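You operate a simulated robot arm through the tools that you are given. There is no shell and no other tool.

You run a simulated robot arm. Do the job below in one go: nothing can be reset, and whatever is moved stays where it is left.

JOB
Flush the water filter till the bowl is clear, then set its month dial to December.
Fine: shut the flush knob; then lift the water meter lid to check by its red wheel that nothing still runs, and shut it. Where these are worked on the way, their far stop is far enough and under half their travel is too little: flush knob, water meter lid.

The check looks at the end state, three seconds after you hand in, the way a careful person would. Anything else that was tipped, shoved, dropped, spilled or broken makes it a failure. Lids that push on must go on centred and level and be pressed home; caps that screw on are set level and turned clockwise until they are tight.

ROBOT AND FRAMES
A 7-joint arm with a two-finger parallel gripper, fixed in place. Base frame: the origin is on the floor under the middle of its stand, x ahead of it, y to its left, z up. Readings come in mm, degrees, newtons and seconds.
With the tool pointing down near the work surface it reaches from about 180 to 820 mm from the base axis. Its first joint turns from -166.0 to 166.0 degrees. Payload 3.43 kg.
The tool frame sits at the grasp point between the pads (the TCP): z along the fingers, y along the line on which they close. The tips reach 34 mm beyond it. Largest opening 128 mm; finger width 24, thickness 12; the body of the gripper, 48 by 130 mm, starts 96 mm behind the TCP.
Orientation is that of the tool frame in the base frame, as a unit quaternion [x, y, z, w]. With the fingers straight down and closing along the base's y, the tool's x points along the base's -x, its y along +y and its z along -z.

CONTROLS
- The arm moves only by the tool move_arm. Its argument "series" is a list of rows, each a list of 3 entries, a list of its own where there are three numbers: the shift along the base's x, y, z in m, then the turn, a rotation vector about the base's x, y, z in degrees, then the opening in per cent of the stroke, from 0 (shut) to 100 (fully open). In form: [[[x, y, z], [wx, wy, wz], grip], ...]. A call has 1 to 20 rows; each row shifts and turns the commanded pose from where the row before left it. Each row takes 0.2 s and may step no farther than 50 mm and 8.6 degrees from the row before; otherwise, or with a gripper value out of range, the whole call is refused. A pose out of reach is approached as far as the arm can. The call stops where the force on the tool passes 40 N (or 10 N more than at its start, if that is more) or the arm is blocked; 0.2 s more then pass. The fingers move at their own pace (about 153 mm/s each) and stop on an object; they squeeze with about 42 N. The grip force told is the motor's: it shows also when the fingers shut on nothing. Time passes only in rows, and 0.2 s behind the last, so rows that do not move let the fingers close. The reply holds the time, the measured pose of the TCP, the force on the tool along the base axes, the opening and the grip force, in the units named above and with some noise, with the torque about the TCP (base axes, N m) and any sound that the robot's microphone picked up.
- Cameras (640 x 400 px; columns grow to the right, rows downward): "scene" is fixed at [401.5, -649.2, 1501.8]; the picture's right is [1.00, 0.06, 0.00], its down [0.02, -0.31, -0.95] and it looks along [-0.05, 0.95, -0.31] (base axes); focal length 331 px, centre (320, 200). "wrist" rides on the gripper at [76, -11, -160] in the tool frame; the picture's right is [0.15, 0.99, 0.00], its down [-0.88, 0.13, -0.46] and it looks along [-0.45, 0.07, 0.89] (tool axes); focal length 234 px, centre (320, 200). There is no depth. A picture from a camera that has moved, and an enlarged one, comes with that camera's place and axes in the base frame and with its lens.
- snapshot(camera): a new picture of that camera. The clock stands still meanwhile.
- inspect(camera, box): a new picture of the part [left, top, right, bottom] of that camera's present view, enlarged. The clock stands still meanwhile.
- hand_in(): hands the job in; it is judged then, once.

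Nothing tells you positions but the pictures and the camera data. Unless the task says otherwise, let go and move clear before handing in.

The tools are called after "Emit:" by a JSON object that holds its "api" and its "payload". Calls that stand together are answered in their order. move_arm: Moves the arm, as the interface text tells. Its arguments: {"type":"object","properties":{"series":{"type":"array","items":{"type":"array"}}},"required":["series"]} The other tools are called the same way: snapshot (camera) takes a picture; inspect (camera, box) takes an enlarged picture of a part of a camera's view; hand_in () hands the job in.

At the start:

```text
time: 0.0
tool_pos: [165.8, 516.0, 1275.7]
tcp_rot: [0.0, 1.0, 0.0, 0.0]
contact_force: [-0.3, 0.3, 0.6]
ft_torque: [0.01, 0.02, -0.03]
finger_gap: 128.2
grasp_force: 0.2
```

scene: 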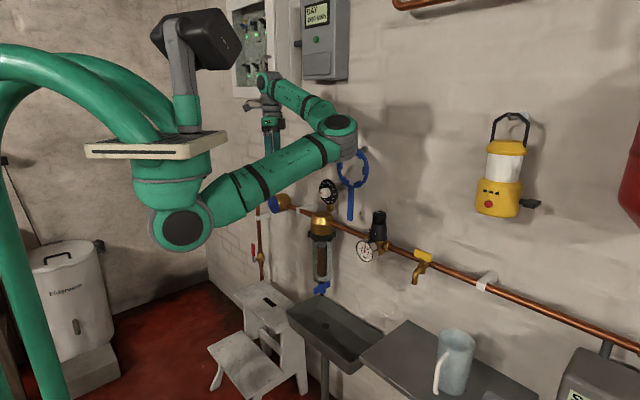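
wrist: 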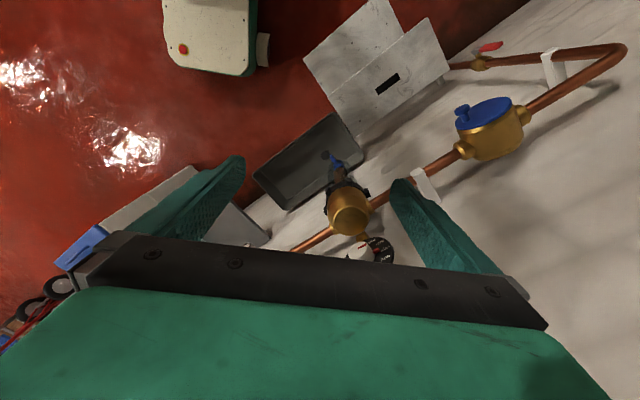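

I see a water line on a wall with a backwash filter (brass head, month dial, clear bowl with a blue knob at the bottom) over a sink, and a water meter with a blue lid to its left. I'll look at each closely before moving.

Emit:
{"api": "inspect", "payload": {"camera": "scene", "box": [240, 140, 440, 320]}}

Emit:
{"api": "inspect", "payload": {"camera": "scene", "box": [280, 160, 380, 222]}}

Emit:
{"api": "inspect", "payload": {"camera": "scene", "box": [280, 222, 380, 302]}}

Emit:
{"api": "inspect", "payload": {"camera": "wrist", "box": [240, 40, 640, 290]}}

```text
2.22 times, centred on (340, 230) of scene
camera zoom: at [401.5, -649.2, 1501.8], right [1.0, 0.06, 0.0], down [0.02, -0.31, -0.95], along [-0.05, 0.95, -0.31], focal length 736 px, centre (276, 133)
```

zoom: 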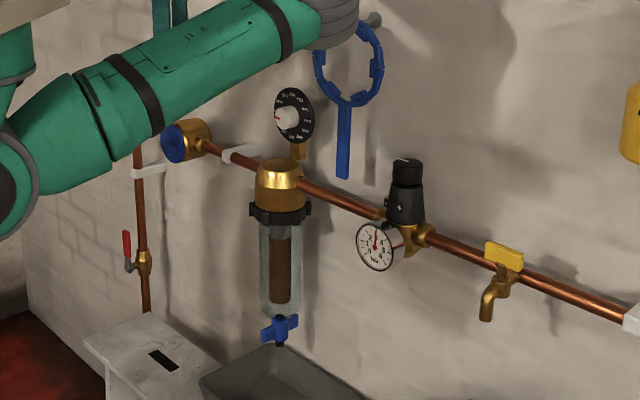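

```text
6.40 times, centred on (330, 191) of scene
camera zoom: at [401.5, -649.2, 1501.8], right [1.0, 0.06, 0.0], down [0.02, -0.31, -0.95], along [-0.05, 0.95, -0.31], focal length 2121 px, centre (256, 258)
```

zoom: 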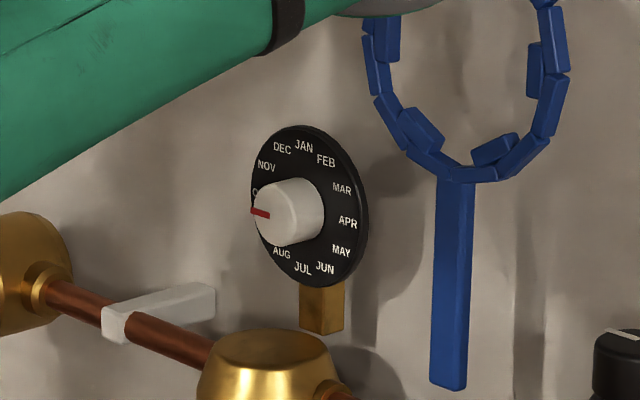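

```text
5.00 times, centred on (330, 262) of scene
camera zoom: at [401.5, -649.2, 1501.8], right [1.0, 0.06, 0.0], down [0.02, -0.31, -0.95], along [-0.05, 0.95, -0.31], focal length 1657 px, centre (270, -110)
```

zoom: 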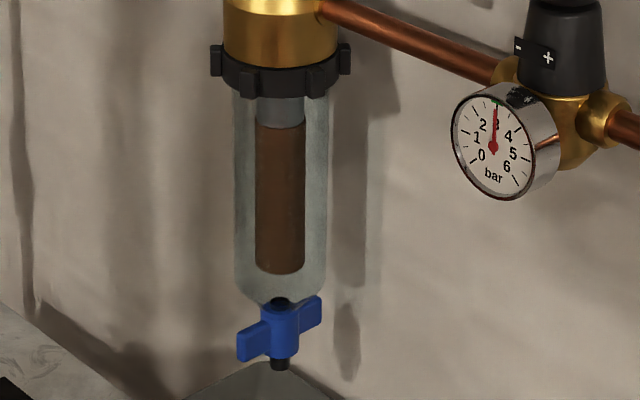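

```text
1.60 times, centred on (440, 165) of wrist
camera zoom: at [89.4, 505.0, 1435.7], right [-0.15, 0.99, 0.0], down [0.88, 0.13, 0.46], along [0.45, 0.07, -0.89], focal length 375 px, centre (128, 256)
```

zoom: 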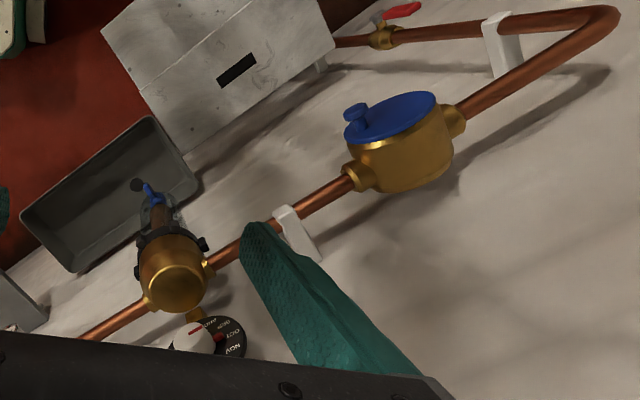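

The filter head is at roughly [337, 611, 1010], the meter near [120, 842, 980], and the blue flush knob near [339, 611, 684], on a wall that faces the robot at about 43° azimuth. I'll back off a little from the wall and swing the tool toward it to get a better view.

Emit:
{"api": "move_arm", "payload": {"series": [[[-0.012, -0.011, 0], [0, 0, 7.2], 50], [[-0.012, -0.011, 0], [0, 0, 7.2], 50], [[-0.012, -0.011, 0], [0, 0, 7.2], 50], [[-0.012, -0.011, 0], [0, 0, 7.2], 50], [[-0.012, -0.011, 0], [0, 0, 7.2], 50], [[-0.012, -0.011, 0], [0, 0, 7.2], 50]]}}

Emit:
{"api": "snapshot", "payload": {"camera": "scene"}}

Emit:
{"api": "snapshot", "payload": {"camera": "wrist"}}

```text
time: 1.4
tool_pos: [93.4, 449.0, 1277.0]
tcp_rot: [-0.369, 0.93, 0.0, 0.0]
contact_force: [0.0, -0.2, 0.0]
ft_torque: [-0.02, 0.02, 0.01]
finger_gap: 64.1
grasp_force: 0.1
```

```text
taken
```

scene: 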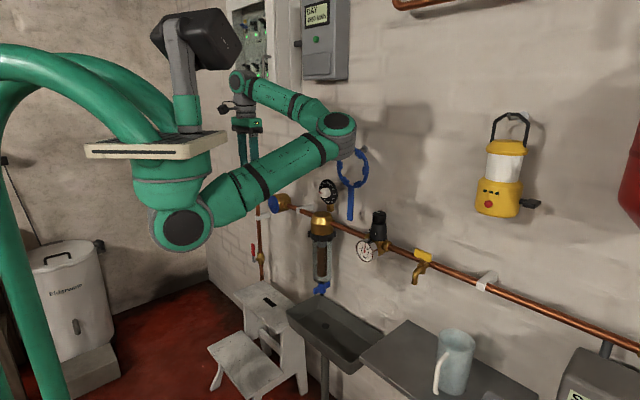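

```text
taken
camera wrist: at [45.8, 390.0, 1436.1], right [-0.78, 0.62, 0.0], down [0.55, 0.7, 0.46], along [0.28, 0.36, -0.89], focal length 234 px, centre (320, 200)
```

wrist: 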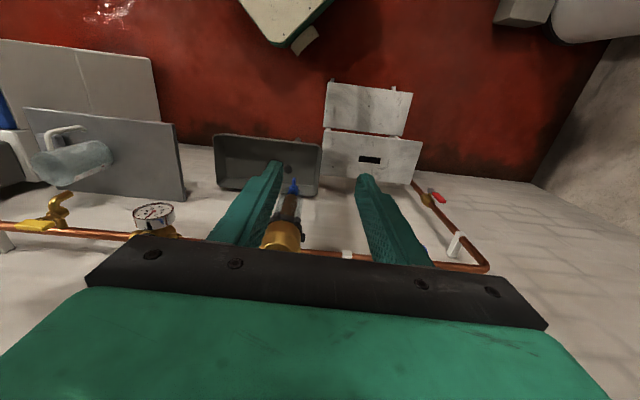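

The view is now square to the wall. Next I'll tilt the tool toward the wall in stages, moving down and slightly forward.

Emit:
{"api": "move_arm", "payload": {"series": [[[0.006, 0.0055, -0.015], [5.6, -5.96, 0], 50], [[0.006, 0.0055, -0.015], [5.6, -5.96, 0], 50], [[0.006, 0.0055, -0.015], [5.6, -5.96, 0], 50], [[0.006, 0.0055, -0.015], [5.6, -5.96, 0], 50], [[0.006, 0.0055, -0.015], [5.6, -5.96, 0], 50], [[0.006, 0.0055, -0.015], [5.6, -5.96, 0], 50]]}}

Emit:
{"api": "snapshot", "payload": {"camera": "scene"}}

Emit:
{"api": "snapshot", "payload": {"camera": "wrist"}}

```text
time: 2.8
tool_pos: [128.0, 481.8, 1175.7]
tcp_rot: [-0.332, 0.855, 0.152, 0.368]
contact_force: [0.0, -1.1, -1.0]
ft_torque: [0.06, -0.01, 0.04]
finger_gap: 64.0
grasp_force: 0.1
```

```text
taken
```

scene: 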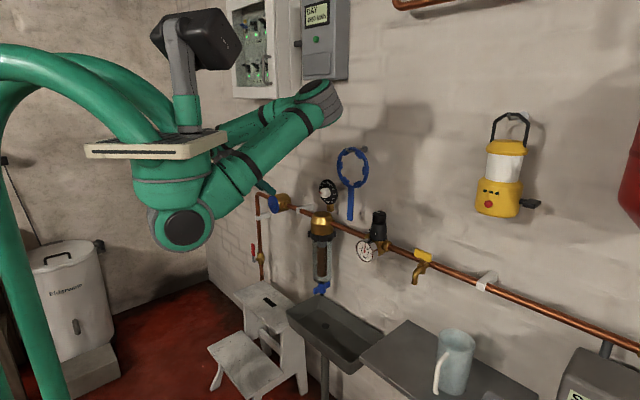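

```text
taken
camera wrist: at [14.3, 358.5, 1230.0], right [-0.75, 0.66, -0.09], down [0.12, 0.27, 0.96], along [0.65, 0.7, -0.28], focal length 234 px, centre (320, 200)
```

wrist: 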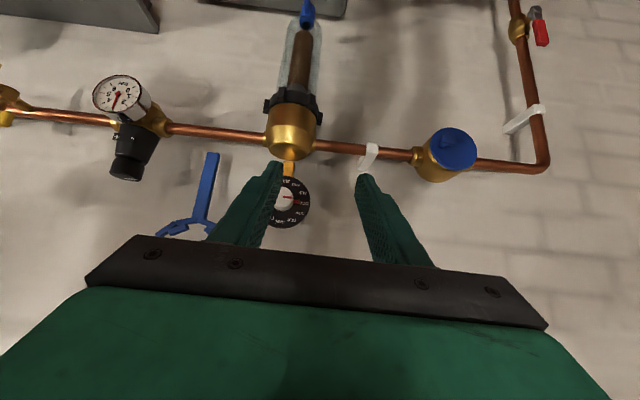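

I'll take close looks at the dial, meter and knob from here.

Emit:
{"api": "inspect", "payload": {"camera": "wrist", "box": [250, 150, 330, 240]}}

Emit:
{"api": "inspect", "payload": {"camera": "wrist", "box": [400, 110, 500, 190]}}

Emit:
{"api": "inspect", "payload": {"camera": "wrist", "box": [230, 0, 390, 110]}}

Emit:
{"api": "inspect", "payload": {"camera": "scene", "box": [250, 165, 340, 225]}}

```text
4.44 times, centred on (290, 195) of wrist
camera zoom: at [14.3, 358.5, 1230.0], right [-0.75, 0.66, -0.09], down [0.12, 0.27, 0.96], along [0.65, 0.7, -0.28], focal length 1041 px, centre (453, 222)
```

zoom: 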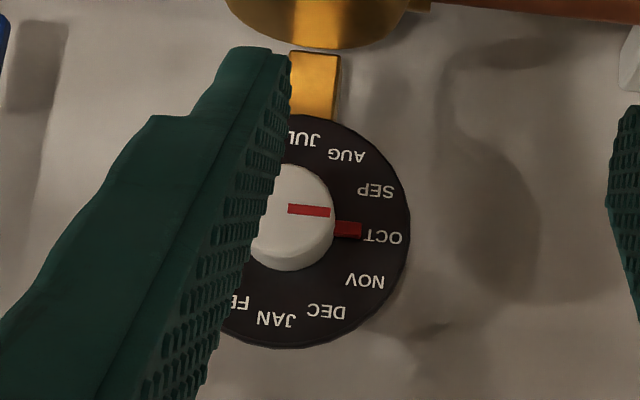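

```text
5.00 times, centred on (450, 150) of wrist
camera zoom: at [14.3, 358.5, 1230.0], right [-0.75, 0.66, -0.09], down [0.12, 0.27, 0.96], along [0.65, 0.7, -0.28], focal length 1171 px, centre (-330, 450)
```

zoom: 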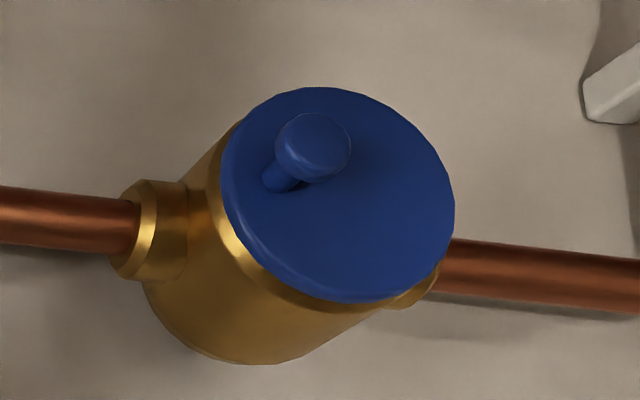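

```text
3.64 times, centred on (310, 55) of wrist
camera zoom: at [14.3, 358.5, 1230.0], right [-0.75, 0.66, -0.09], down [0.12, 0.27, 0.96], along [0.65, 0.7, -0.28], focal length 852 px, centre (356, 727)
```

zoom: 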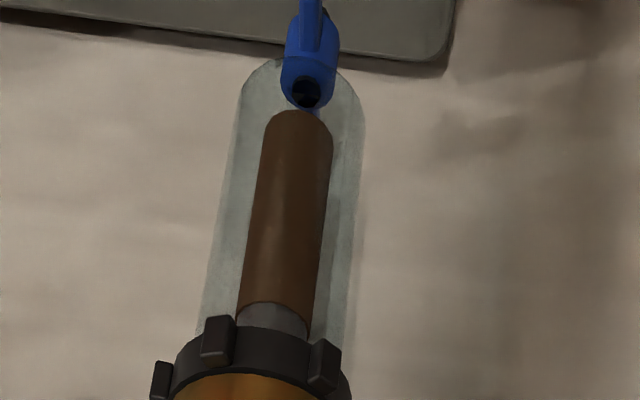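

```text
6.67 times, centred on (295, 195) of scene
camera zoom: at [401.5, -649.2, 1501.8], right [1.0, 0.06, 0.0], down [0.02, -0.31, -0.95], along [-0.05, 0.95, -0.31], focal length 2209 px, centre (487, 233)
```

zoom: 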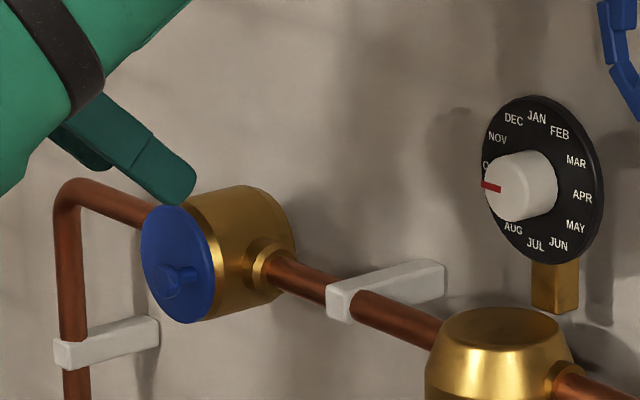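

The dial pointer is now at OCT and DEC sits 60° clockwise from it (JAN at the top). The meter lid has a mushroom nub. I'll finish the tilt so the tool is level.

Emit:
{"api": "move_arm", "payload": {"series": [[[0.006, 0.0055, -0.015], [5.6, -5.96, 0], 30], [[0.006, 0.0055, -0.015], [5.6, -5.96, 0], 30], [[0.006, 0.0055, -0.015], [5.6, -5.96, 0], 30], [[0.006, 0.0055, -0.015], [5.6, -5.96, 0], 30], [[0.006, 0.0055, -0.015], [5.6, -5.96, 0], 30], [[0, 0, 0], [0, 0, 0], 0], [[0, 0, 0], [0, 0, 0], 0]]}}

Emit:
{"api": "snapshot", "payload": {"camera": "scene"}}

Emit:
{"api": "snapshot", "payload": {"camera": "wrist"}}

```text
time: 4.4
tool_pos: [158.4, 513.2, 1084.9]
tcp_rot: [-0.272, 0.671, 0.247, 0.644]
contact_force: [-0.8, -1.1, 0.7]
ft_torque: [0.03, 0.02, 0.02]
finger_gap: 0.1
grasp_force: 33.5
out of reach, approached as far as the arm can: row 5
```

```text
taken
```

scene: 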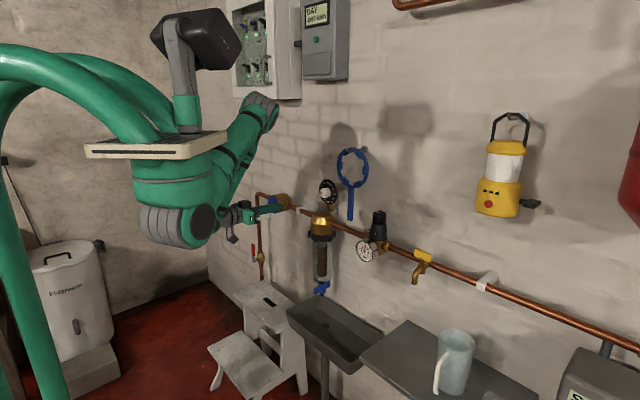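

```text
taken
camera wrist: at [47.1, 392.7, 1017.4], right [-0.68, 0.72, -0.16], down [-0.4, -0.18, 0.9], along [0.61, 0.68, 0.41], focal length 234 px, centre (320, 200)
```

wrist: 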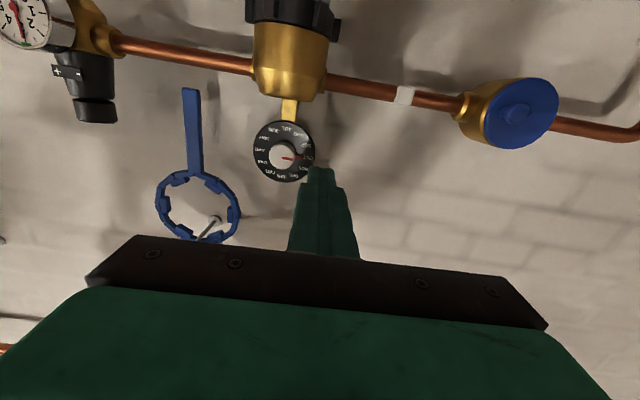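

The tool is nearly level now. Looking closely at the meter, dial and bowl from this camera.

Emit:
{"api": "inspect", "payload": {"camera": "wrist", "box": [440, 60, 580, 160]}}

Emit:
{"api": "inspect", "payload": {"camera": "wrist", "box": [240, 105, 330, 190]}}

Emit:
{"api": "inspect", "payload": {"camera": "scene", "box": [250, 165, 340, 225]}}

```text
4.00 times, centred on (510, 110) of wrist
camera zoom: at [47.1, 392.7, 1017.4], right [-0.68, 0.72, -0.16], down [-0.4, -0.18, 0.9], along [0.61, 0.68, 0.41], focal length 937 px, centre (-440, 560)
```

zoom: 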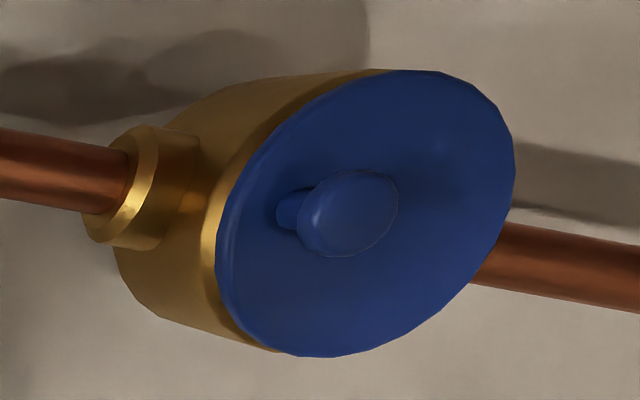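

```text
4.71 times, centred on (285, 148) of wrist
camera zoom: at [47.1, 392.7, 1017.4], right [-0.68, 0.72, -0.16], down [-0.4, -0.18, 0.9], along [0.61, 0.68, 0.41], focal length 1102 px, centre (485, 447)
```

zoom: 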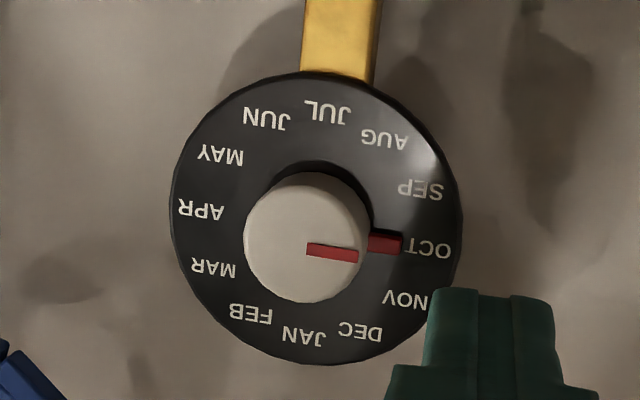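

```text
6.67 times, centred on (295, 195) of scene
camera zoom: at [401.5, -649.2, 1501.8], right [1.0, 0.06, 0.0], down [0.02, -0.31, -0.95], along [-0.05, 0.95, -0.31], focal length 2209 px, centre (487, 233)
```

zoom: 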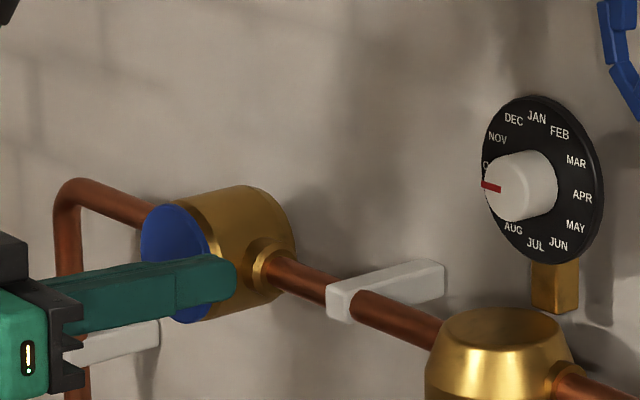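

The lid face points straight out from the wall, and its nub is on the filter side, so I think the hinge is vertical on the far left. The dial knob face is near [342, 612, 1116]. Next I'll go down to look at the flush knob and the sink.

Emit:
{"api": "move_arm", "payload": {"series": [[[0, 0, -0.03], [0, 0, 0], 0], [[0, 0, -0.03], [0, 0, 0], 0], [[0, 0, -0.03], [0, 0, 0], 0], [[0, 0, -0.03], [0, 0, 0], 0], [[0, 0, -0.03], [0, 0, 0], 0]]}}

Emit:
{"api": "snapshot", "payload": {"camera": "scene"}}

Emit:
{"api": "snapshot", "payload": {"camera": "wrist"}}

```text
time: 5.6
tool_pos: [170.6, 591.7, 1010.3]
tcp_rot: [-0.261, 0.66, 0.26, 0.655]
contact_force: [0.3, 0.2, 0.5]
ft_torque: [0.07, 0.01, -0.03]
finger_gap: 0.2
grasp_force: 33.4
out of reach, approached as far as the arm can: row 1, 2, 3, 4, 5
```

```text
taken
```

scene: 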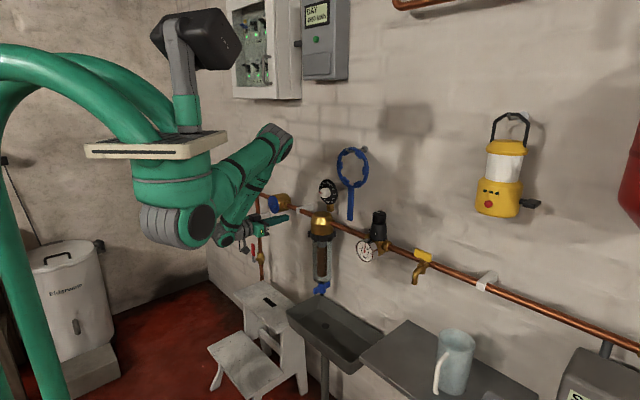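

```text
taken
camera wrist: at [61.6, 473.7, 935.5], right [-0.68, 0.72, -0.15], down [-0.42, -0.21, 0.88], along [0.61, 0.66, 0.44], focal length 234 px, centre (320, 200)
```

wrist: 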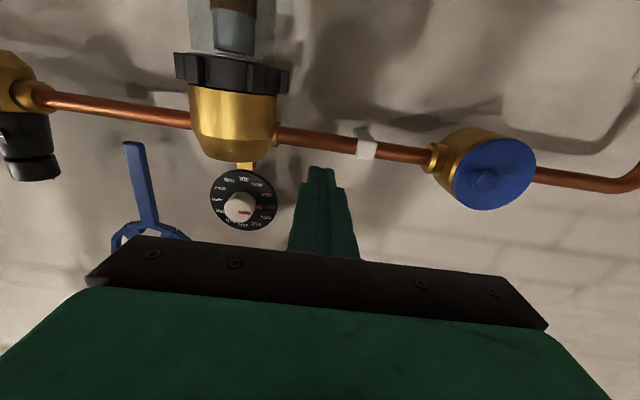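

Those poses are too close in toward the base to reach. I'll move the target outward toward the wall and check where the arm really settles.

Emit:
{"api": "move_arm", "payload": {"series": [[[0.022, 0.0205, 0], [0, 0, 0], 0], [[0.022, 0.0205, 0], [0, 0, 0], 0], [[0, 0, 0], [0, 0, 0], 0]]}}

```text
time: 6.4
tool_pos: [215.3, 631.7, 1010.7]
tcp_rot: [-0.26, 0.658, 0.26, 0.657]
contact_force: [1.5, -0.3, 0.0]
ft_torque: [0.03, -0.01, -0.05]
finger_gap: 0.1
grasp_force: 32.9
```

Emit:
{"api": "move_arm", "payload": {"series": [[[0, 0, -0.03], [0, 0, 0], 0], [[0, 0, -0.03], [0, 0, 0], 0], [[0, 0, -0.03], [0, 0, 0], 0], [[0, 0, -0.03], [0, 0, 0], 0], [[0, 0, -0.03], [0, 0, 0], 0], [[0, 0, -0.03], [0, 0, 0], 0], [[0, 0, 0], [0, 0, 0], 0]]}}

Emit:
{"api": "snapshot", "payload": {"camera": "scene"}}

Emit:
{"api": "snapshot", "payload": {"camera": "wrist"}}

```text
time: 8.0
tool_pos: [205.8, 634.8, 834.7]
tcp_rot: [-0.258, 0.661, 0.257, 0.656]
contact_force: [0.0, 1.1, -0.6]
ft_torque: [0.0, -0.03, -0.03]
finger_gap: 0.0
grasp_force: 33.1
out of reach, approached as far as the arm can: row 6
```

```text
taken
```

scene: 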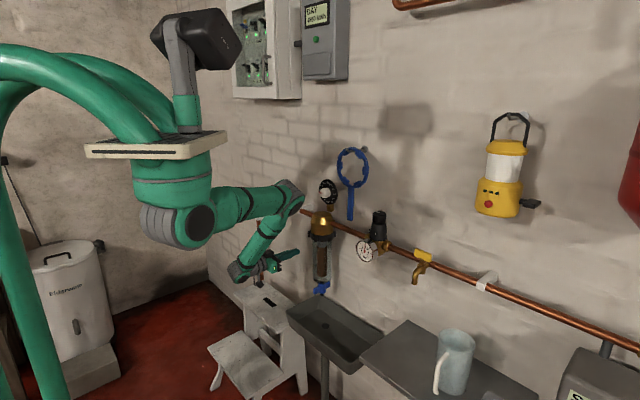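

```text
taken
camera wrist: at [94.8, 517.9, 760.4], right [-0.67, 0.73, -0.15], down [-0.42, -0.21, 0.88], along [0.61, 0.65, 0.45], focal length 234 px, centre (320, 200)
```

wrist: 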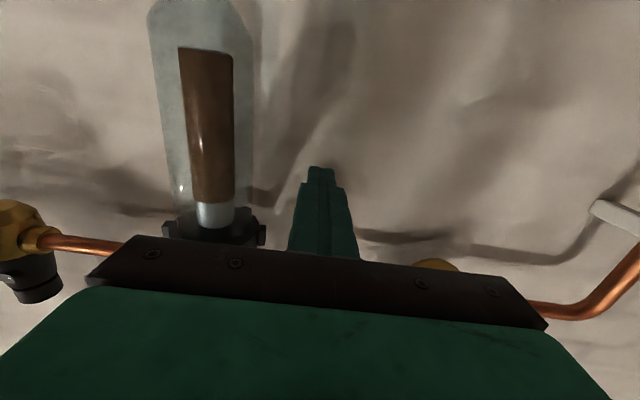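

The level tool can't go lower here, so I'll pitch it down toward the knob while descending, which also brings the camera up for a better view.

Emit:
{"api": "move_arm", "payload": {"series": [[[0, 0, -0.01], [-5.6, 5.96, 0], 0], [[0, 0, -0.02], [-5.6, 5.96, 0], 0], [[0, 0, -0.02], [-5.6, 5.96, 0], 0], [[0, 0, -0.02], [-5.6, 5.96, 0], 0], [[0, 0, -0.02], [-5.6, 5.96, 0], 0], [[0, 0, 0], [0, 0, 0], 0]]}}

Emit:
{"api": "snapshot", "payload": {"camera": "scene"}}

Emit:
{"api": "snapshot", "payload": {"camera": "wrist"}}

```text
time: 9.4
tool_pos: [205.9, 635.5, 745.4]
tcp_rot: [-0.334, 0.846, 0.153, 0.386]
contact_force: [0.5, 0.0, 0.1]
ft_torque: [0.0, -0.01, 0.03]
finger_gap: 0.2
grasp_force: 33.1
```

```text
taken
```

scene: 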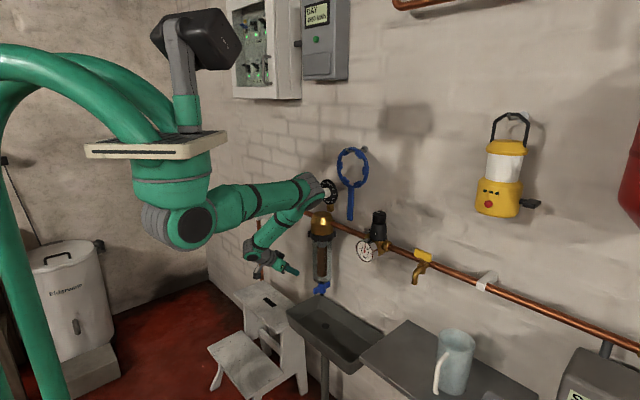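

```text
taken
camera wrist: at [89.0, 511.2, 793.9], right [-0.75, 0.66, -0.11], down [0.08, 0.25, 0.96], along [0.66, 0.71, -0.24], focal length 234 px, centre (320, 200)
```

wrist: 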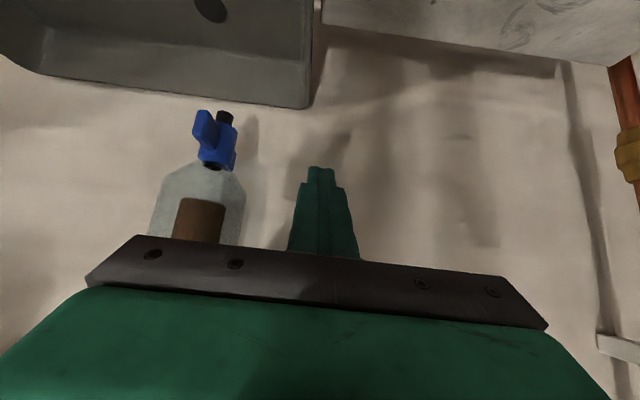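

Emit:
{"api": "inspect", "payload": {"camera": "wrist", "box": [140, 80, 300, 180]}}

Emit:
{"api": "inspect", "payload": {"camera": "scene", "box": [290, 260, 360, 310]}}

```text
4.00 times, centred on (220, 130) of wrist
camera zoom: at [89.0, 511.2, 793.9], right [-0.75, 0.66, -0.11], down [0.08, 0.25, 0.96], along [0.66, 0.71, -0.24], focal length 937 px, centre (720, 480)
```

zoom: 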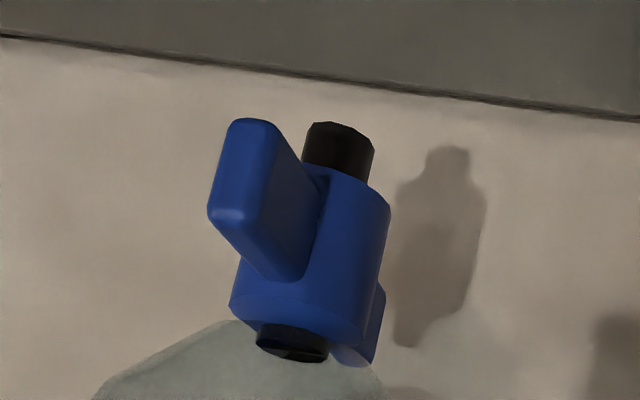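

```text
8.00 times, centred on (325, 285) of scene
camera zoom: at [401.5, -649.2, 1501.8], right [1.0, 0.06, 0.0], down [0.02, -0.31, -0.95], along [-0.05, 0.95, -0.31], focal length 2651 px, centre (280, -480)
```

zoom: 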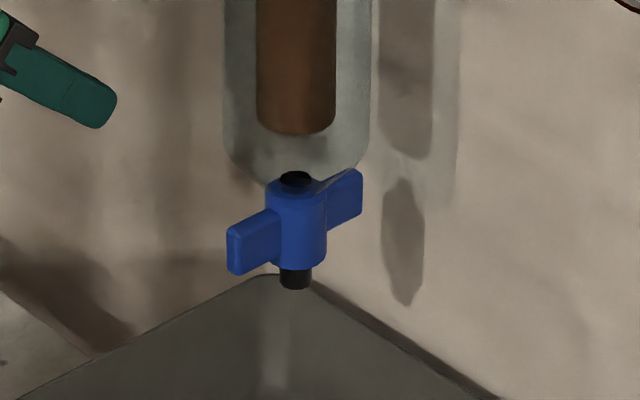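

The flush knob turns about a vertical axis at about [340, 608, 682], with its wings square to the wall and about 43 mm long on each side. I'll line up in front of it with the fingers slightly open, to straddle the near wing like a fork.

Emit:
{"api": "move_arm", "payload": {"series": [[[0.005, -0.028, 0.01], [0, 0, 0], 28], [[0.013, -0.028, 0.01], [0, 0, 0], 28], [[0.013, -0.027, 0], [0, 0, 0], 28], [[0.0126, -0.027, 0], [0, 0, 0], 28], [[0, 0, 0], [0, 0, 0], 28], [[0, 0, 0], [0, 0, 0], 28]]}}

Emit:
{"api": "snapshot", "payload": {"camera": "wrist"}}

Emit:
{"api": "snapshot", "payload": {"camera": "scene"}}

```text
time: 10.8
tool_pos: [248.6, 526.6, 764.3]
tcp_rot: [-0.335, 0.846, 0.154, 0.385]
contact_force: [-0.2, 0.0, 0.1]
ft_torque: [0.02, 0.03, -0.01]
finger_gap: 35.6
grasp_force: 0.0
```

```text
taken
camera wrist: at [132.9, 401.7, 812.6], right [-0.75, 0.66, -0.11], down [0.08, 0.25, 0.96], along [0.66, 0.71, -0.24], focal length 234 px, centre (320, 200)
```

wrist: 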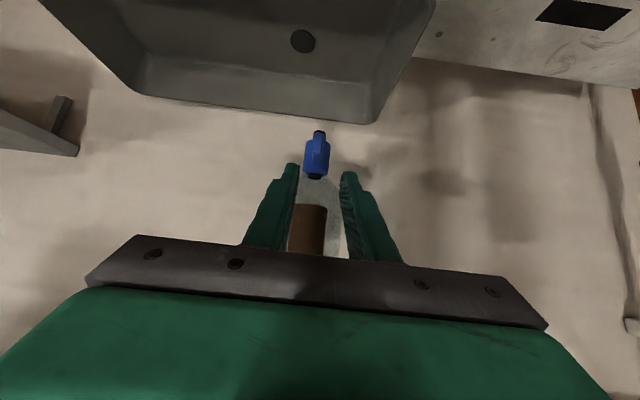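

```text
taken
```

scene: 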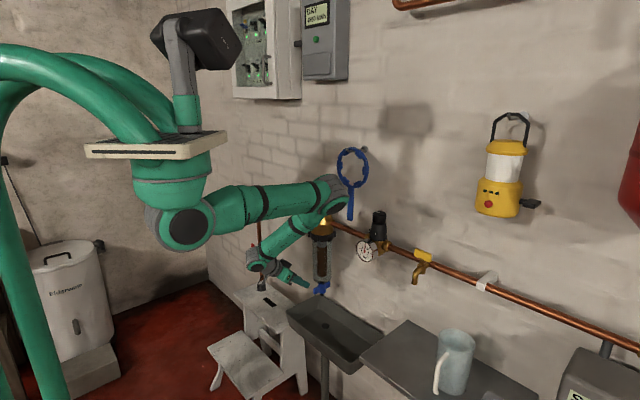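

Emit:
{"api": "inspect", "payload": {"camera": "wrist", "box": [240, 110, 400, 210]}}

```text
4.00 times, centred on (320, 160) of wrist
camera zoom: at [132.9, 401.7, 812.6], right [-0.75, 0.66, -0.11], down [0.08, 0.25, 0.96], along [0.66, 0.71, -0.24], focal length 937 px, centre (320, 360)
```

zoom: 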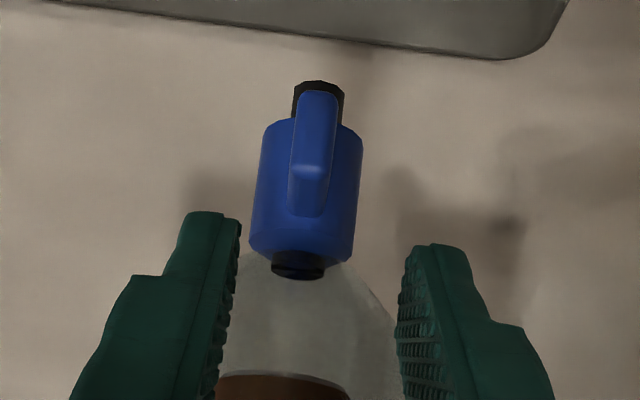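

The wing is centred between the fingers. I'll go in along the tool axis to straddle it.

Emit:
{"api": "move_arm", "payload": {"series": [[[0.0135, 0.012, -0.0157], [0, 0, 0], 28], [[0.0135, 0.012, -0.0157], [0, 0, 0], 28], [[0.0135, 0.012, -0.0157], [0, 0, 0], 28], [[0.0135, 0.012, -0.0157], [0, 0, 0], 28], [[0, 0, 0], [0, 0, 0], 28]]}}

Emit:
{"api": "inspect", "payload": {"camera": "wrist", "box": [240, 110, 400, 210]}}

Emit:
{"api": "inspect", "payload": {"camera": "scene", "box": [280, 250, 360, 310]}}

```text
time: 12.0
tool_pos: [304.5, 574.6, 702.9]
tcp_rot: [-0.335, 0.846, 0.153, 0.385]
contact_force: [0.8, -0.3, 0.0]
ft_torque: [0.03, 0.03, -0.01]
finger_gap: 35.5
grasp_force: 0.0
```

```text
4.00 times, centred on (320, 160) of wrist
camera zoom: at [187.4, 449.8, 750.2], right [-0.75, 0.66, -0.11], down [0.08, 0.25, 0.96], along [0.66, 0.71, -0.24], focal length 937 px, centre (320, 360)
```

zoom: 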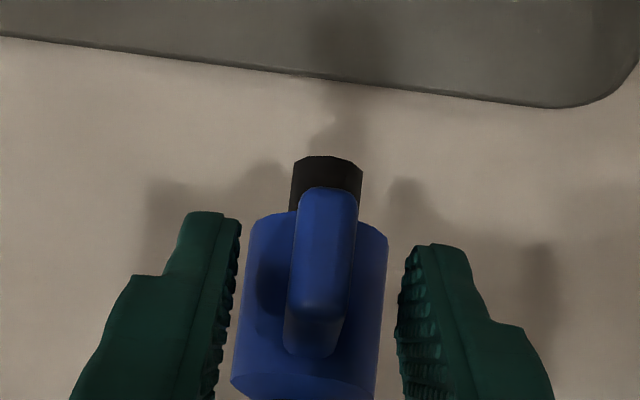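

```text
6.67 times, centred on (320, 280) of scene
camera zoom: at [401.5, -649.2, 1501.8], right [1.0, 0.06, 0.0], down [0.02, -0.31, -0.95], along [-0.05, 0.95, -0.31], focal length 2209 px, centre (320, -333)
```

zoom: 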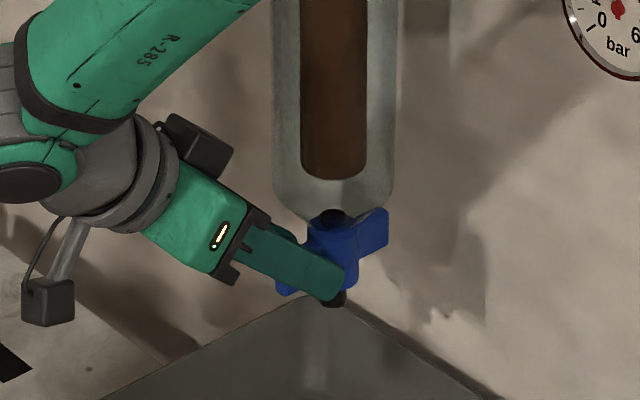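

The fork is in place around the wing. I'll back off a hair, narrow the gap, then try a small clockwise turn (seen from above) and watch the force and the view.

Emit:
{"api": "move_arm", "payload": {"series": [[[-0.0033, -0.0031, 0.0039], [0, 0, 0], 28], [[0, 0, 0], [0, 0, 0], 16], [[0, 0, 0], [0, 0, 0], 16], [[-0.0047, 0.0057, 0], [0, 0, -8], 16], [[-0.0039, 0.0063, 0], [0, 0, -8], 16], [[0, 0, 0], [0, 0, 0], 16]]}}

Emit:
{"api": "inspect", "payload": {"camera": "wrist", "box": [240, 110, 400, 210]}}

Emit:
{"api": "inspect", "payload": {"camera": "scene", "box": [280, 250, 360, 310]}}

```text
time: 13.4
tool_pos: [295.1, 582.2, 706.1]
tcp_rot: [-0.212, 0.885, 0.095, 0.405]
contact_force: [19.3, -17.7, -0.4]
ft_torque: [-0.12, -0.12, 0.04]
finger_gap: 34.6
grasp_force: 12.6
```

```text
4.00 times, centred on (320, 160) of wrist
camera zoom: at [147.5, 494.4, 753.7], right [-0.53, 0.84, -0.11], down [0.15, 0.22, 0.96], along [0.83, 0.5, -0.24], focal length 937 px, centre (320, 360)
```

zoom: 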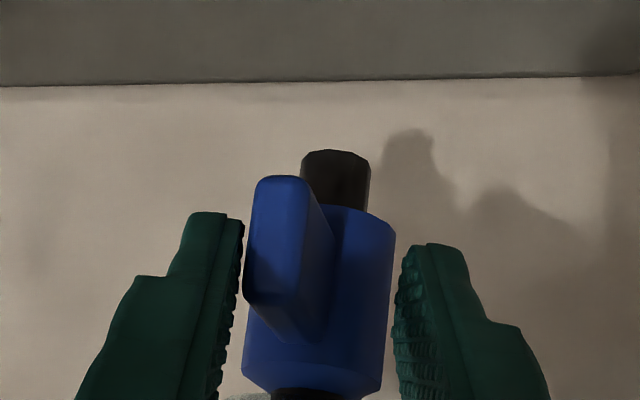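

```text
6.67 times, centred on (320, 280) of scene
camera zoom: at [401.5, -649.2, 1501.8], right [1.0, 0.06, 0.0], down [0.02, -0.31, -0.95], along [-0.05, 0.95, -0.31], focal length 2209 px, centre (320, -333)
```

zoom: 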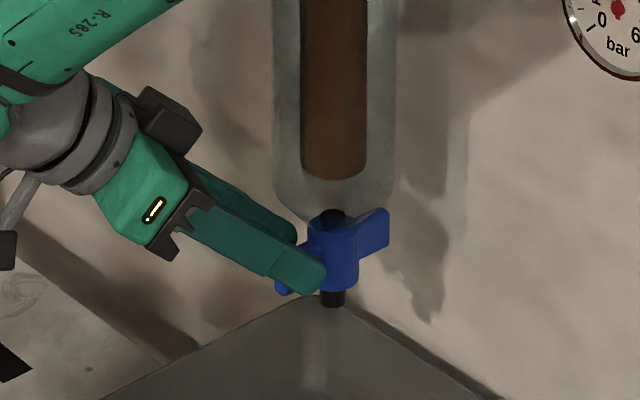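

The clockwise way meets firm resistance and the knob did not turn, so that is probably the shut stop. The tips are also overlapping the hub. I'll back out slightly, close the fork on the wing only, and try the other way.

Emit:
{"api": "move_arm", "payload": {"series": [[[0.0039, -0.0063, 0], [0, 0, 8], 30], [[0.0047, -0.0057, 0], [0, 0, 8], 30], [[-0.0073, -0.0069, -0.003], [0, 0, 0], 30], [[0, 0, 0], [0, 0, 0], 16], [[0, 0, 0], [0, 0, 0], 16]]}}

Emit:
{"api": "inspect", "payload": {"camera": "wrist", "box": [240, 110, 400, 210]}}

```text
time: 14.6
tool_pos: [294.7, 562.9, 703.4]
tcp_rot: [-0.334, 0.846, 0.153, 0.386]
contact_force: [0.5, -0.2, 0.0]
ft_torque: [-0.02, 0.04, 0.01]
finger_gap: 20.5
grasp_force: 0.0
```

```text
4.00 times, centred on (320, 160) of wrist
camera zoom: at [177.2, 439.5, 751.1], right [-0.75, 0.66, -0.11], down [0.08, 0.25, 0.96], along [0.66, 0.71, -0.24], focal length 937 px, centre (320, 360)
```

zoom: 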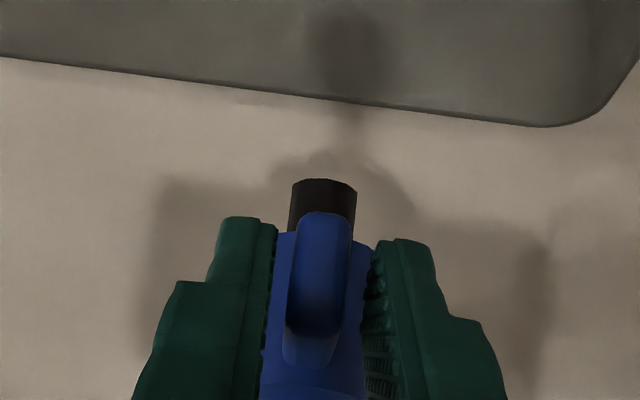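

The fork now sits on the wing only. Trying a counter-clockwise turn (seen from above) of 16°.

Emit:
{"api": "move_arm", "payload": {"series": [[[0.0067, -0.0059, 0], [0, 0, 8], 16], [[0.0074, -0.0048, 0], [0, 0, 8], 16], [[0, 0, 0], [0, 0, 0], 16]]}}

Emit:
{"api": "inspect", "payload": {"camera": "wrist", "box": [240, 110, 400, 210]}}

Emit:
{"api": "inspect", "payload": {"camera": "scene", "box": [280, 250, 360, 310]}}

```text
time: 15.2
tool_pos: [295.6, 573.1, 719.4]
tcp_rot: [-0.428, 0.811, 0.172, 0.36]
contact_force: [10.0, -18.9, 21.8]
ft_torque: [0.05, -0.82, -0.78]
finger_gap: 31.3
grasp_force: 9.6
out of reach, approached as far as the arm can: row 1, 2
stopped in row 2: the force on the tool passed its limit at 52 N (the readings are from after the stop); the commanded pose is now the measured one
```

```text
4.00 times, centred on (320, 160) of wrist
camera zoom: at [207.6, 429.8, 773.6], right [-0.86, 0.48, -0.14], down [0.02, 0.31, 0.95], along [0.5, 0.82, -0.28], focal length 937 px, centre (320, 360)
```

zoom: 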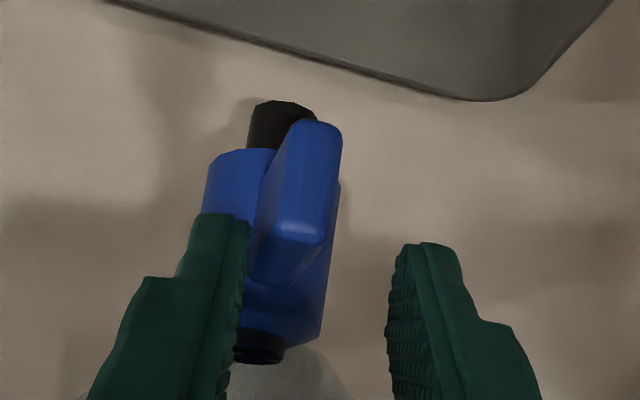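

```text
6.67 times, centred on (320, 280) of scene
camera zoom: at [401.5, -649.2, 1501.8], right [1.0, 0.06, 0.0], down [0.02, -0.31, -0.95], along [-0.05, 0.95, -0.31], focal length 2209 px, centre (320, -333)
```

zoom: 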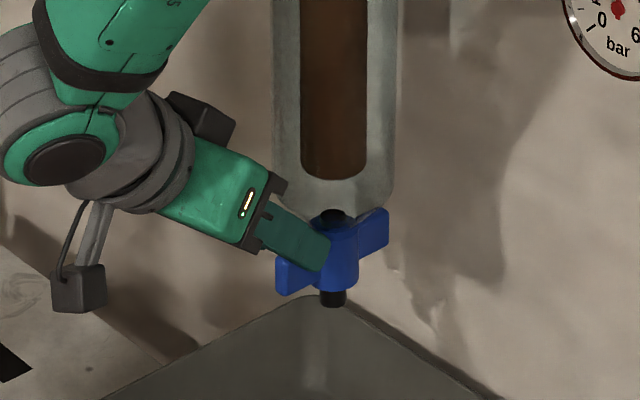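

The arm hit a joint limit there and drifted, pressing on the hub, but the knob has not moved. I'll back out, restore the orientation, and instead push the wing with closed fingers from its left side, which needs no yaw.

Emit:
{"api": "move_arm", "payload": {"series": [[[0, 0, 0], [0, 0, 0], 35], [[-0.0131, -0.0176, 0.0205], [0, 0, 0], 35], [[-0.0131, -0.0176, 0.0205], [0, 0, 0], 35], [[-0.01, -0.01, 0.01], [1.35, 0, -5.9], 30], [[0, 0, 0], [1.35, 0, -5.9], 0], [[0, 0, 0], [0, 0, 0], 0]]}}

Emit:
{"api": "snapshot", "payload": {"camera": "wrist"}}

Emit:
{"api": "snapshot", "payload": {"camera": "scene"}}

```text
time: 16.6
tool_pos: [256.6, 529.0, 770.0]
tcp_rot: [-0.336, 0.846, 0.156, 0.384]
contact_force: [0.2, 0.2, -0.3]
ft_torque: [0.0, 0.02, 0.0]
finger_gap: 0.0
grasp_force: 32.8
```

```text
taken
camera wrist: at [141.3, 404.2, 817.6], right [-0.75, 0.65, -0.11], down [0.08, 0.25, 0.96], along [0.66, 0.71, -0.24], focal length 234 px, centre (320, 200)
```

wrist: 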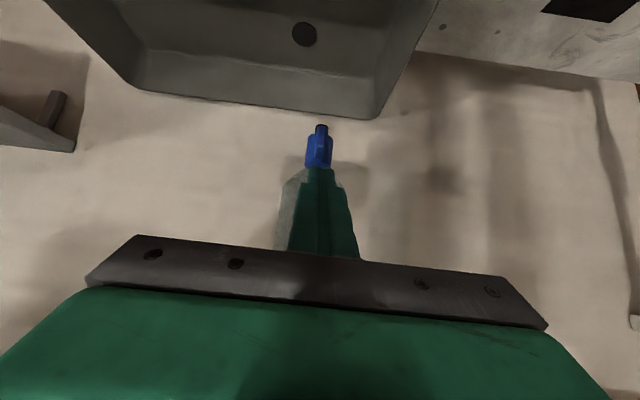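

```text
taken
```

scene: 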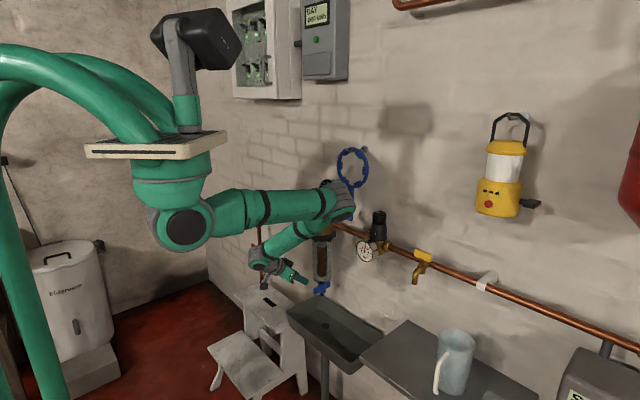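

Emit:
{"api": "move_arm", "payload": {"series": [[[-0.0034, 0.0356, 0], [0, 0, 0], 0], [[0, 0, -0.036], [0, 0, 0], 0], [[0.0164, 0.0155, -0.0195], [0, 0, 0], 0], [[0.0164, 0.0155, -0.0195], [0, 0, 0], 0], [[0, 0, 0], [0, 0, 0], 0]]}}

Emit:
{"api": "inspect", "payload": {"camera": "wrist", "box": [240, 110, 400, 210]}}

Emit:
{"api": "inspect", "payload": {"camera": "scene", "box": [280, 250, 360, 310]}}

```text
time: 17.8
tool_pos: [287.0, 597.4, 693.6]
tcp_rot: [-0.336, 0.846, 0.155, 0.383]
contact_force: [-0.2, 0.3, 0.4]
ft_torque: [0.04, -0.01, 0.03]
finger_gap: 0.0
grasp_force: 33.6
```

```text
4.00 times, centred on (320, 160) of wrist
camera zoom: at [171.4, 471.1, 742.6], right [-0.75, 0.65, -0.11], down [0.08, 0.25, 0.96], along [0.65, 0.72, -0.24], focal length 937 px, centre (320, 360)
```

zoom: 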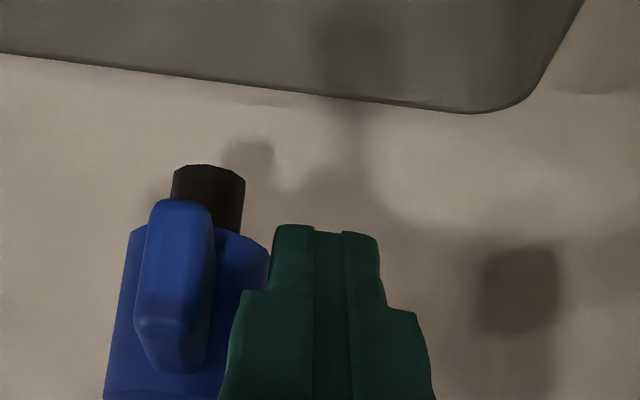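

```text
6.67 times, centred on (320, 280) of scene
camera zoom: at [401.5, -649.2, 1501.8], right [1.0, 0.06, 0.0], down [0.02, -0.31, -0.95], along [-0.05, 0.95, -0.31], focal length 2209 px, centre (320, -333)
```

zoom: 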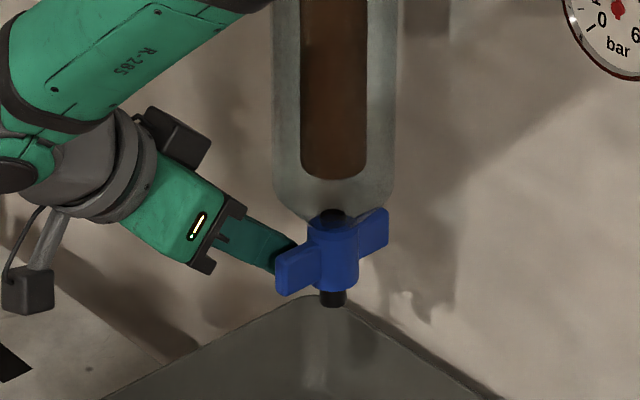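

The closed fingers are beside the wing on its left. I'll back off a few mm to clear the hub, then push the wing to the right in small steps.

Emit:
{"api": "move_arm", "payload": {"series": [[[-0.0073, -0.0069, 0], [0, 0, 0], 0], [[0.0034, -0.0036, 0], [0, 0, 0], 0], [[0.0034, -0.0036, 0], [0, 0, 0], 0], [[0.0034, -0.0036, 0], [0, 0, 0], 0], [[0.0034, -0.0036, 0], [0, 0, 0], 0], [[0, 0, 0], [0, 0, 0], 0]]}}

Emit:
{"api": "inspect", "payload": {"camera": "wrist", "box": [240, 110, 400, 210]}}

Emit:
{"api": "inspect", "payload": {"camera": "scene", "box": [280, 250, 360, 310]}}

```text
time: 19.2
tool_pos: [292.1, 574.2, 693.9]
tcp_rot: [-0.337, 0.845, 0.156, 0.384]
contact_force: [-4.7, -1.0, 2.8]
ft_torque: [0.02, 0.01, 0.01]
finger_gap: 0.0
grasp_force: 33.3
```

```text
4.00 times, centred on (320, 160) of wrist
camera zoom: at [176.3, 449.2, 742.4], right [-0.75, 0.65, -0.11], down [0.08, 0.25, 0.96], along [0.65, 0.72, -0.24], focal length 937 px, centre (320, 360)
```

zoom: 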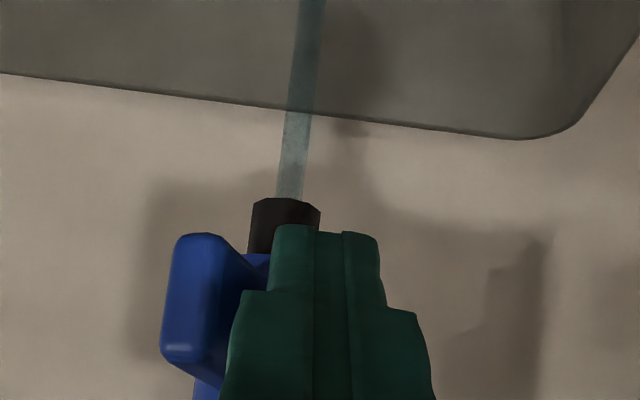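

```text
6.67 times, centred on (320, 280) of scene
camera zoom: at [401.5, -649.2, 1501.8], right [1.0, 0.06, 0.0], down [0.02, -0.31, -0.95], along [-0.05, 0.95, -0.31], focal length 2209 px, centre (320, -333)
```

zoom: 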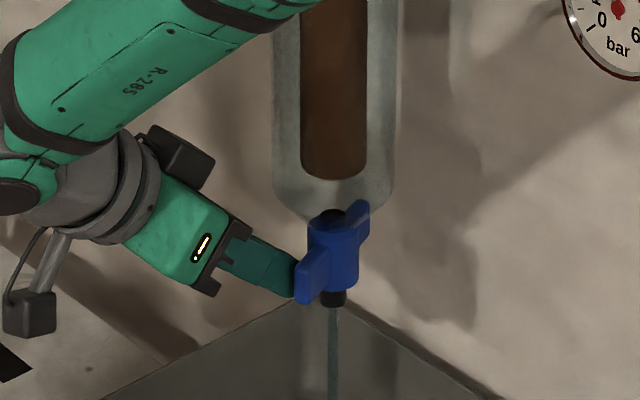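

The knob turns this way with little force and water is flowing. I'll keep pushing it on toward its far stop, following the wing's arc.

Emit:
{"api": "move_arm", "payload": {"series": [[[0.0028, -0.0042, 0], [0, 0, 0], 0], [[0.0028, -0.0042, 0], [0, 0, 0], 0], [[0.0028, -0.0042, 0], [0, 0, 0], 0], [[0.0049, -0.0028, 0], [0, 0, 0], 0], [[0.0049, -0.0028, 0], [0, 0, 0], 0], [[0.0056, -0.0003, 0], [0, 0, 0], 0], [[0.0056, -0.0003, 0], [0, 0, 0], 0]]}}

Emit:
{"api": "inspect", "payload": {"camera": "wrist", "box": [240, 110, 400, 210]}}

Emit:
{"api": "inspect", "payload": {"camera": "scene", "box": [280, 250, 360, 310]}}

```text
time: 20.8
tool_pos: [321.3, 555.2, 693.2]
tcp_rot: [-0.336, 0.846, 0.155, 0.384]
contact_force: [-3.0, -0.2, 0.2]
ft_torque: [0.03, 0.03, 0.04]
finger_gap: 0.0
grasp_force: 33.0
```

```text
4.00 times, centred on (320, 160) of wrist
camera zoom: at [205.7, 430.4, 742.3], right [-0.75, 0.65, -0.11], down [0.08, 0.25, 0.96], along [0.65, 0.72, -0.25], focal length 937 px, centre (320, 360)
```

zoom: 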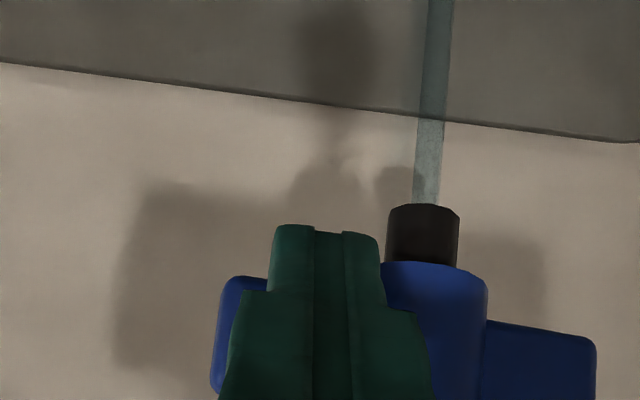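

```text
6.67 times, centred on (320, 280) of scene
camera zoom: at [401.5, -649.2, 1501.8], right [1.0, 0.06, 0.0], down [0.02, -0.31, -0.95], along [-0.05, 0.95, -0.31], focal length 2209 px, centre (320, -333)
```

zoom: 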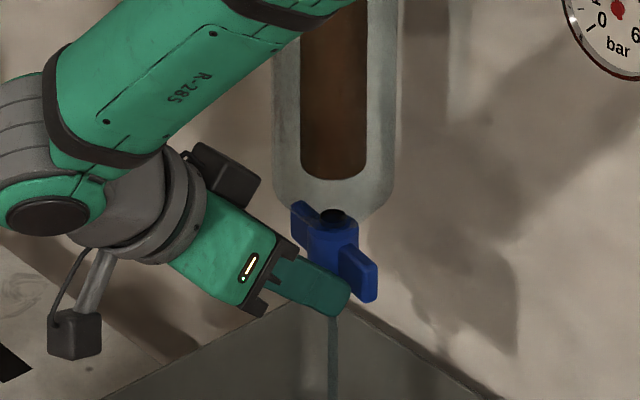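

The knob has turned about 80° and flows freely. I'll push it gently on to its stop.

Emit:
{"api": "move_arm", "payload": {"series": [[[0.0045, 0.002, 0], [0, 0, 0], 0], [[0.0045, 0.002, 0], [0, 0, 0], 0], [[0.003, 0.0025, 0], [0, 0, 0], 0], [[0, 0, 0], [0, 0, 0], 0]]}}

Emit:
{"api": "inspect", "payload": {"camera": "wrist", "box": [240, 110, 400, 210]}}

Emit:
{"api": "inspect", "payload": {"camera": "scene", "box": [280, 210, 380, 310]}}

```text
time: 21.3
tool_pos: [320.3, 555.5, 692.5]
tcp_rot: [-0.337, 0.846, 0.156, 0.381]
contact_force: [-8.7, -9.4, 9.3]
ft_torque: [0.0, -0.14, -0.18]
finger_gap: 0.1
grasp_force: 32.6
stopped in row 2: the force on the tool passed its limit at 49 N (the readings are from after the stop); the commanded pose is now the measured one
```

```text
4.00 times, centred on (320, 160) of wrist
camera zoom: at [206.5, 430.6, 742.4], right [-0.75, 0.65, -0.1], down [0.09, 0.26, 0.96], along [0.65, 0.72, -0.25], focal length 937 px, centre (320, 360)
```

zoom: 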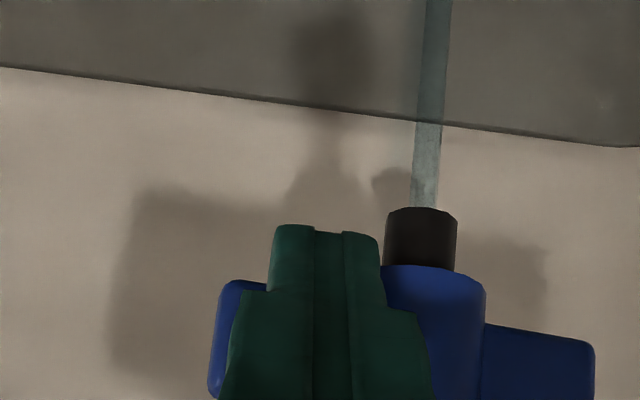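

```text
4.00 times, centred on (330, 260) of scene
camera zoom: at [401.5, -649.2, 1501.8], right [1.0, 0.06, 0.0], down [0.02, -0.31, -0.95], along [-0.05, 0.95, -0.31], focal length 1326 px, centre (280, -40)
```

zoom: 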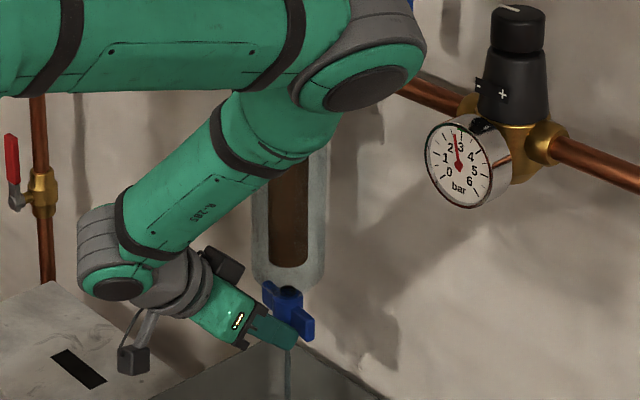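

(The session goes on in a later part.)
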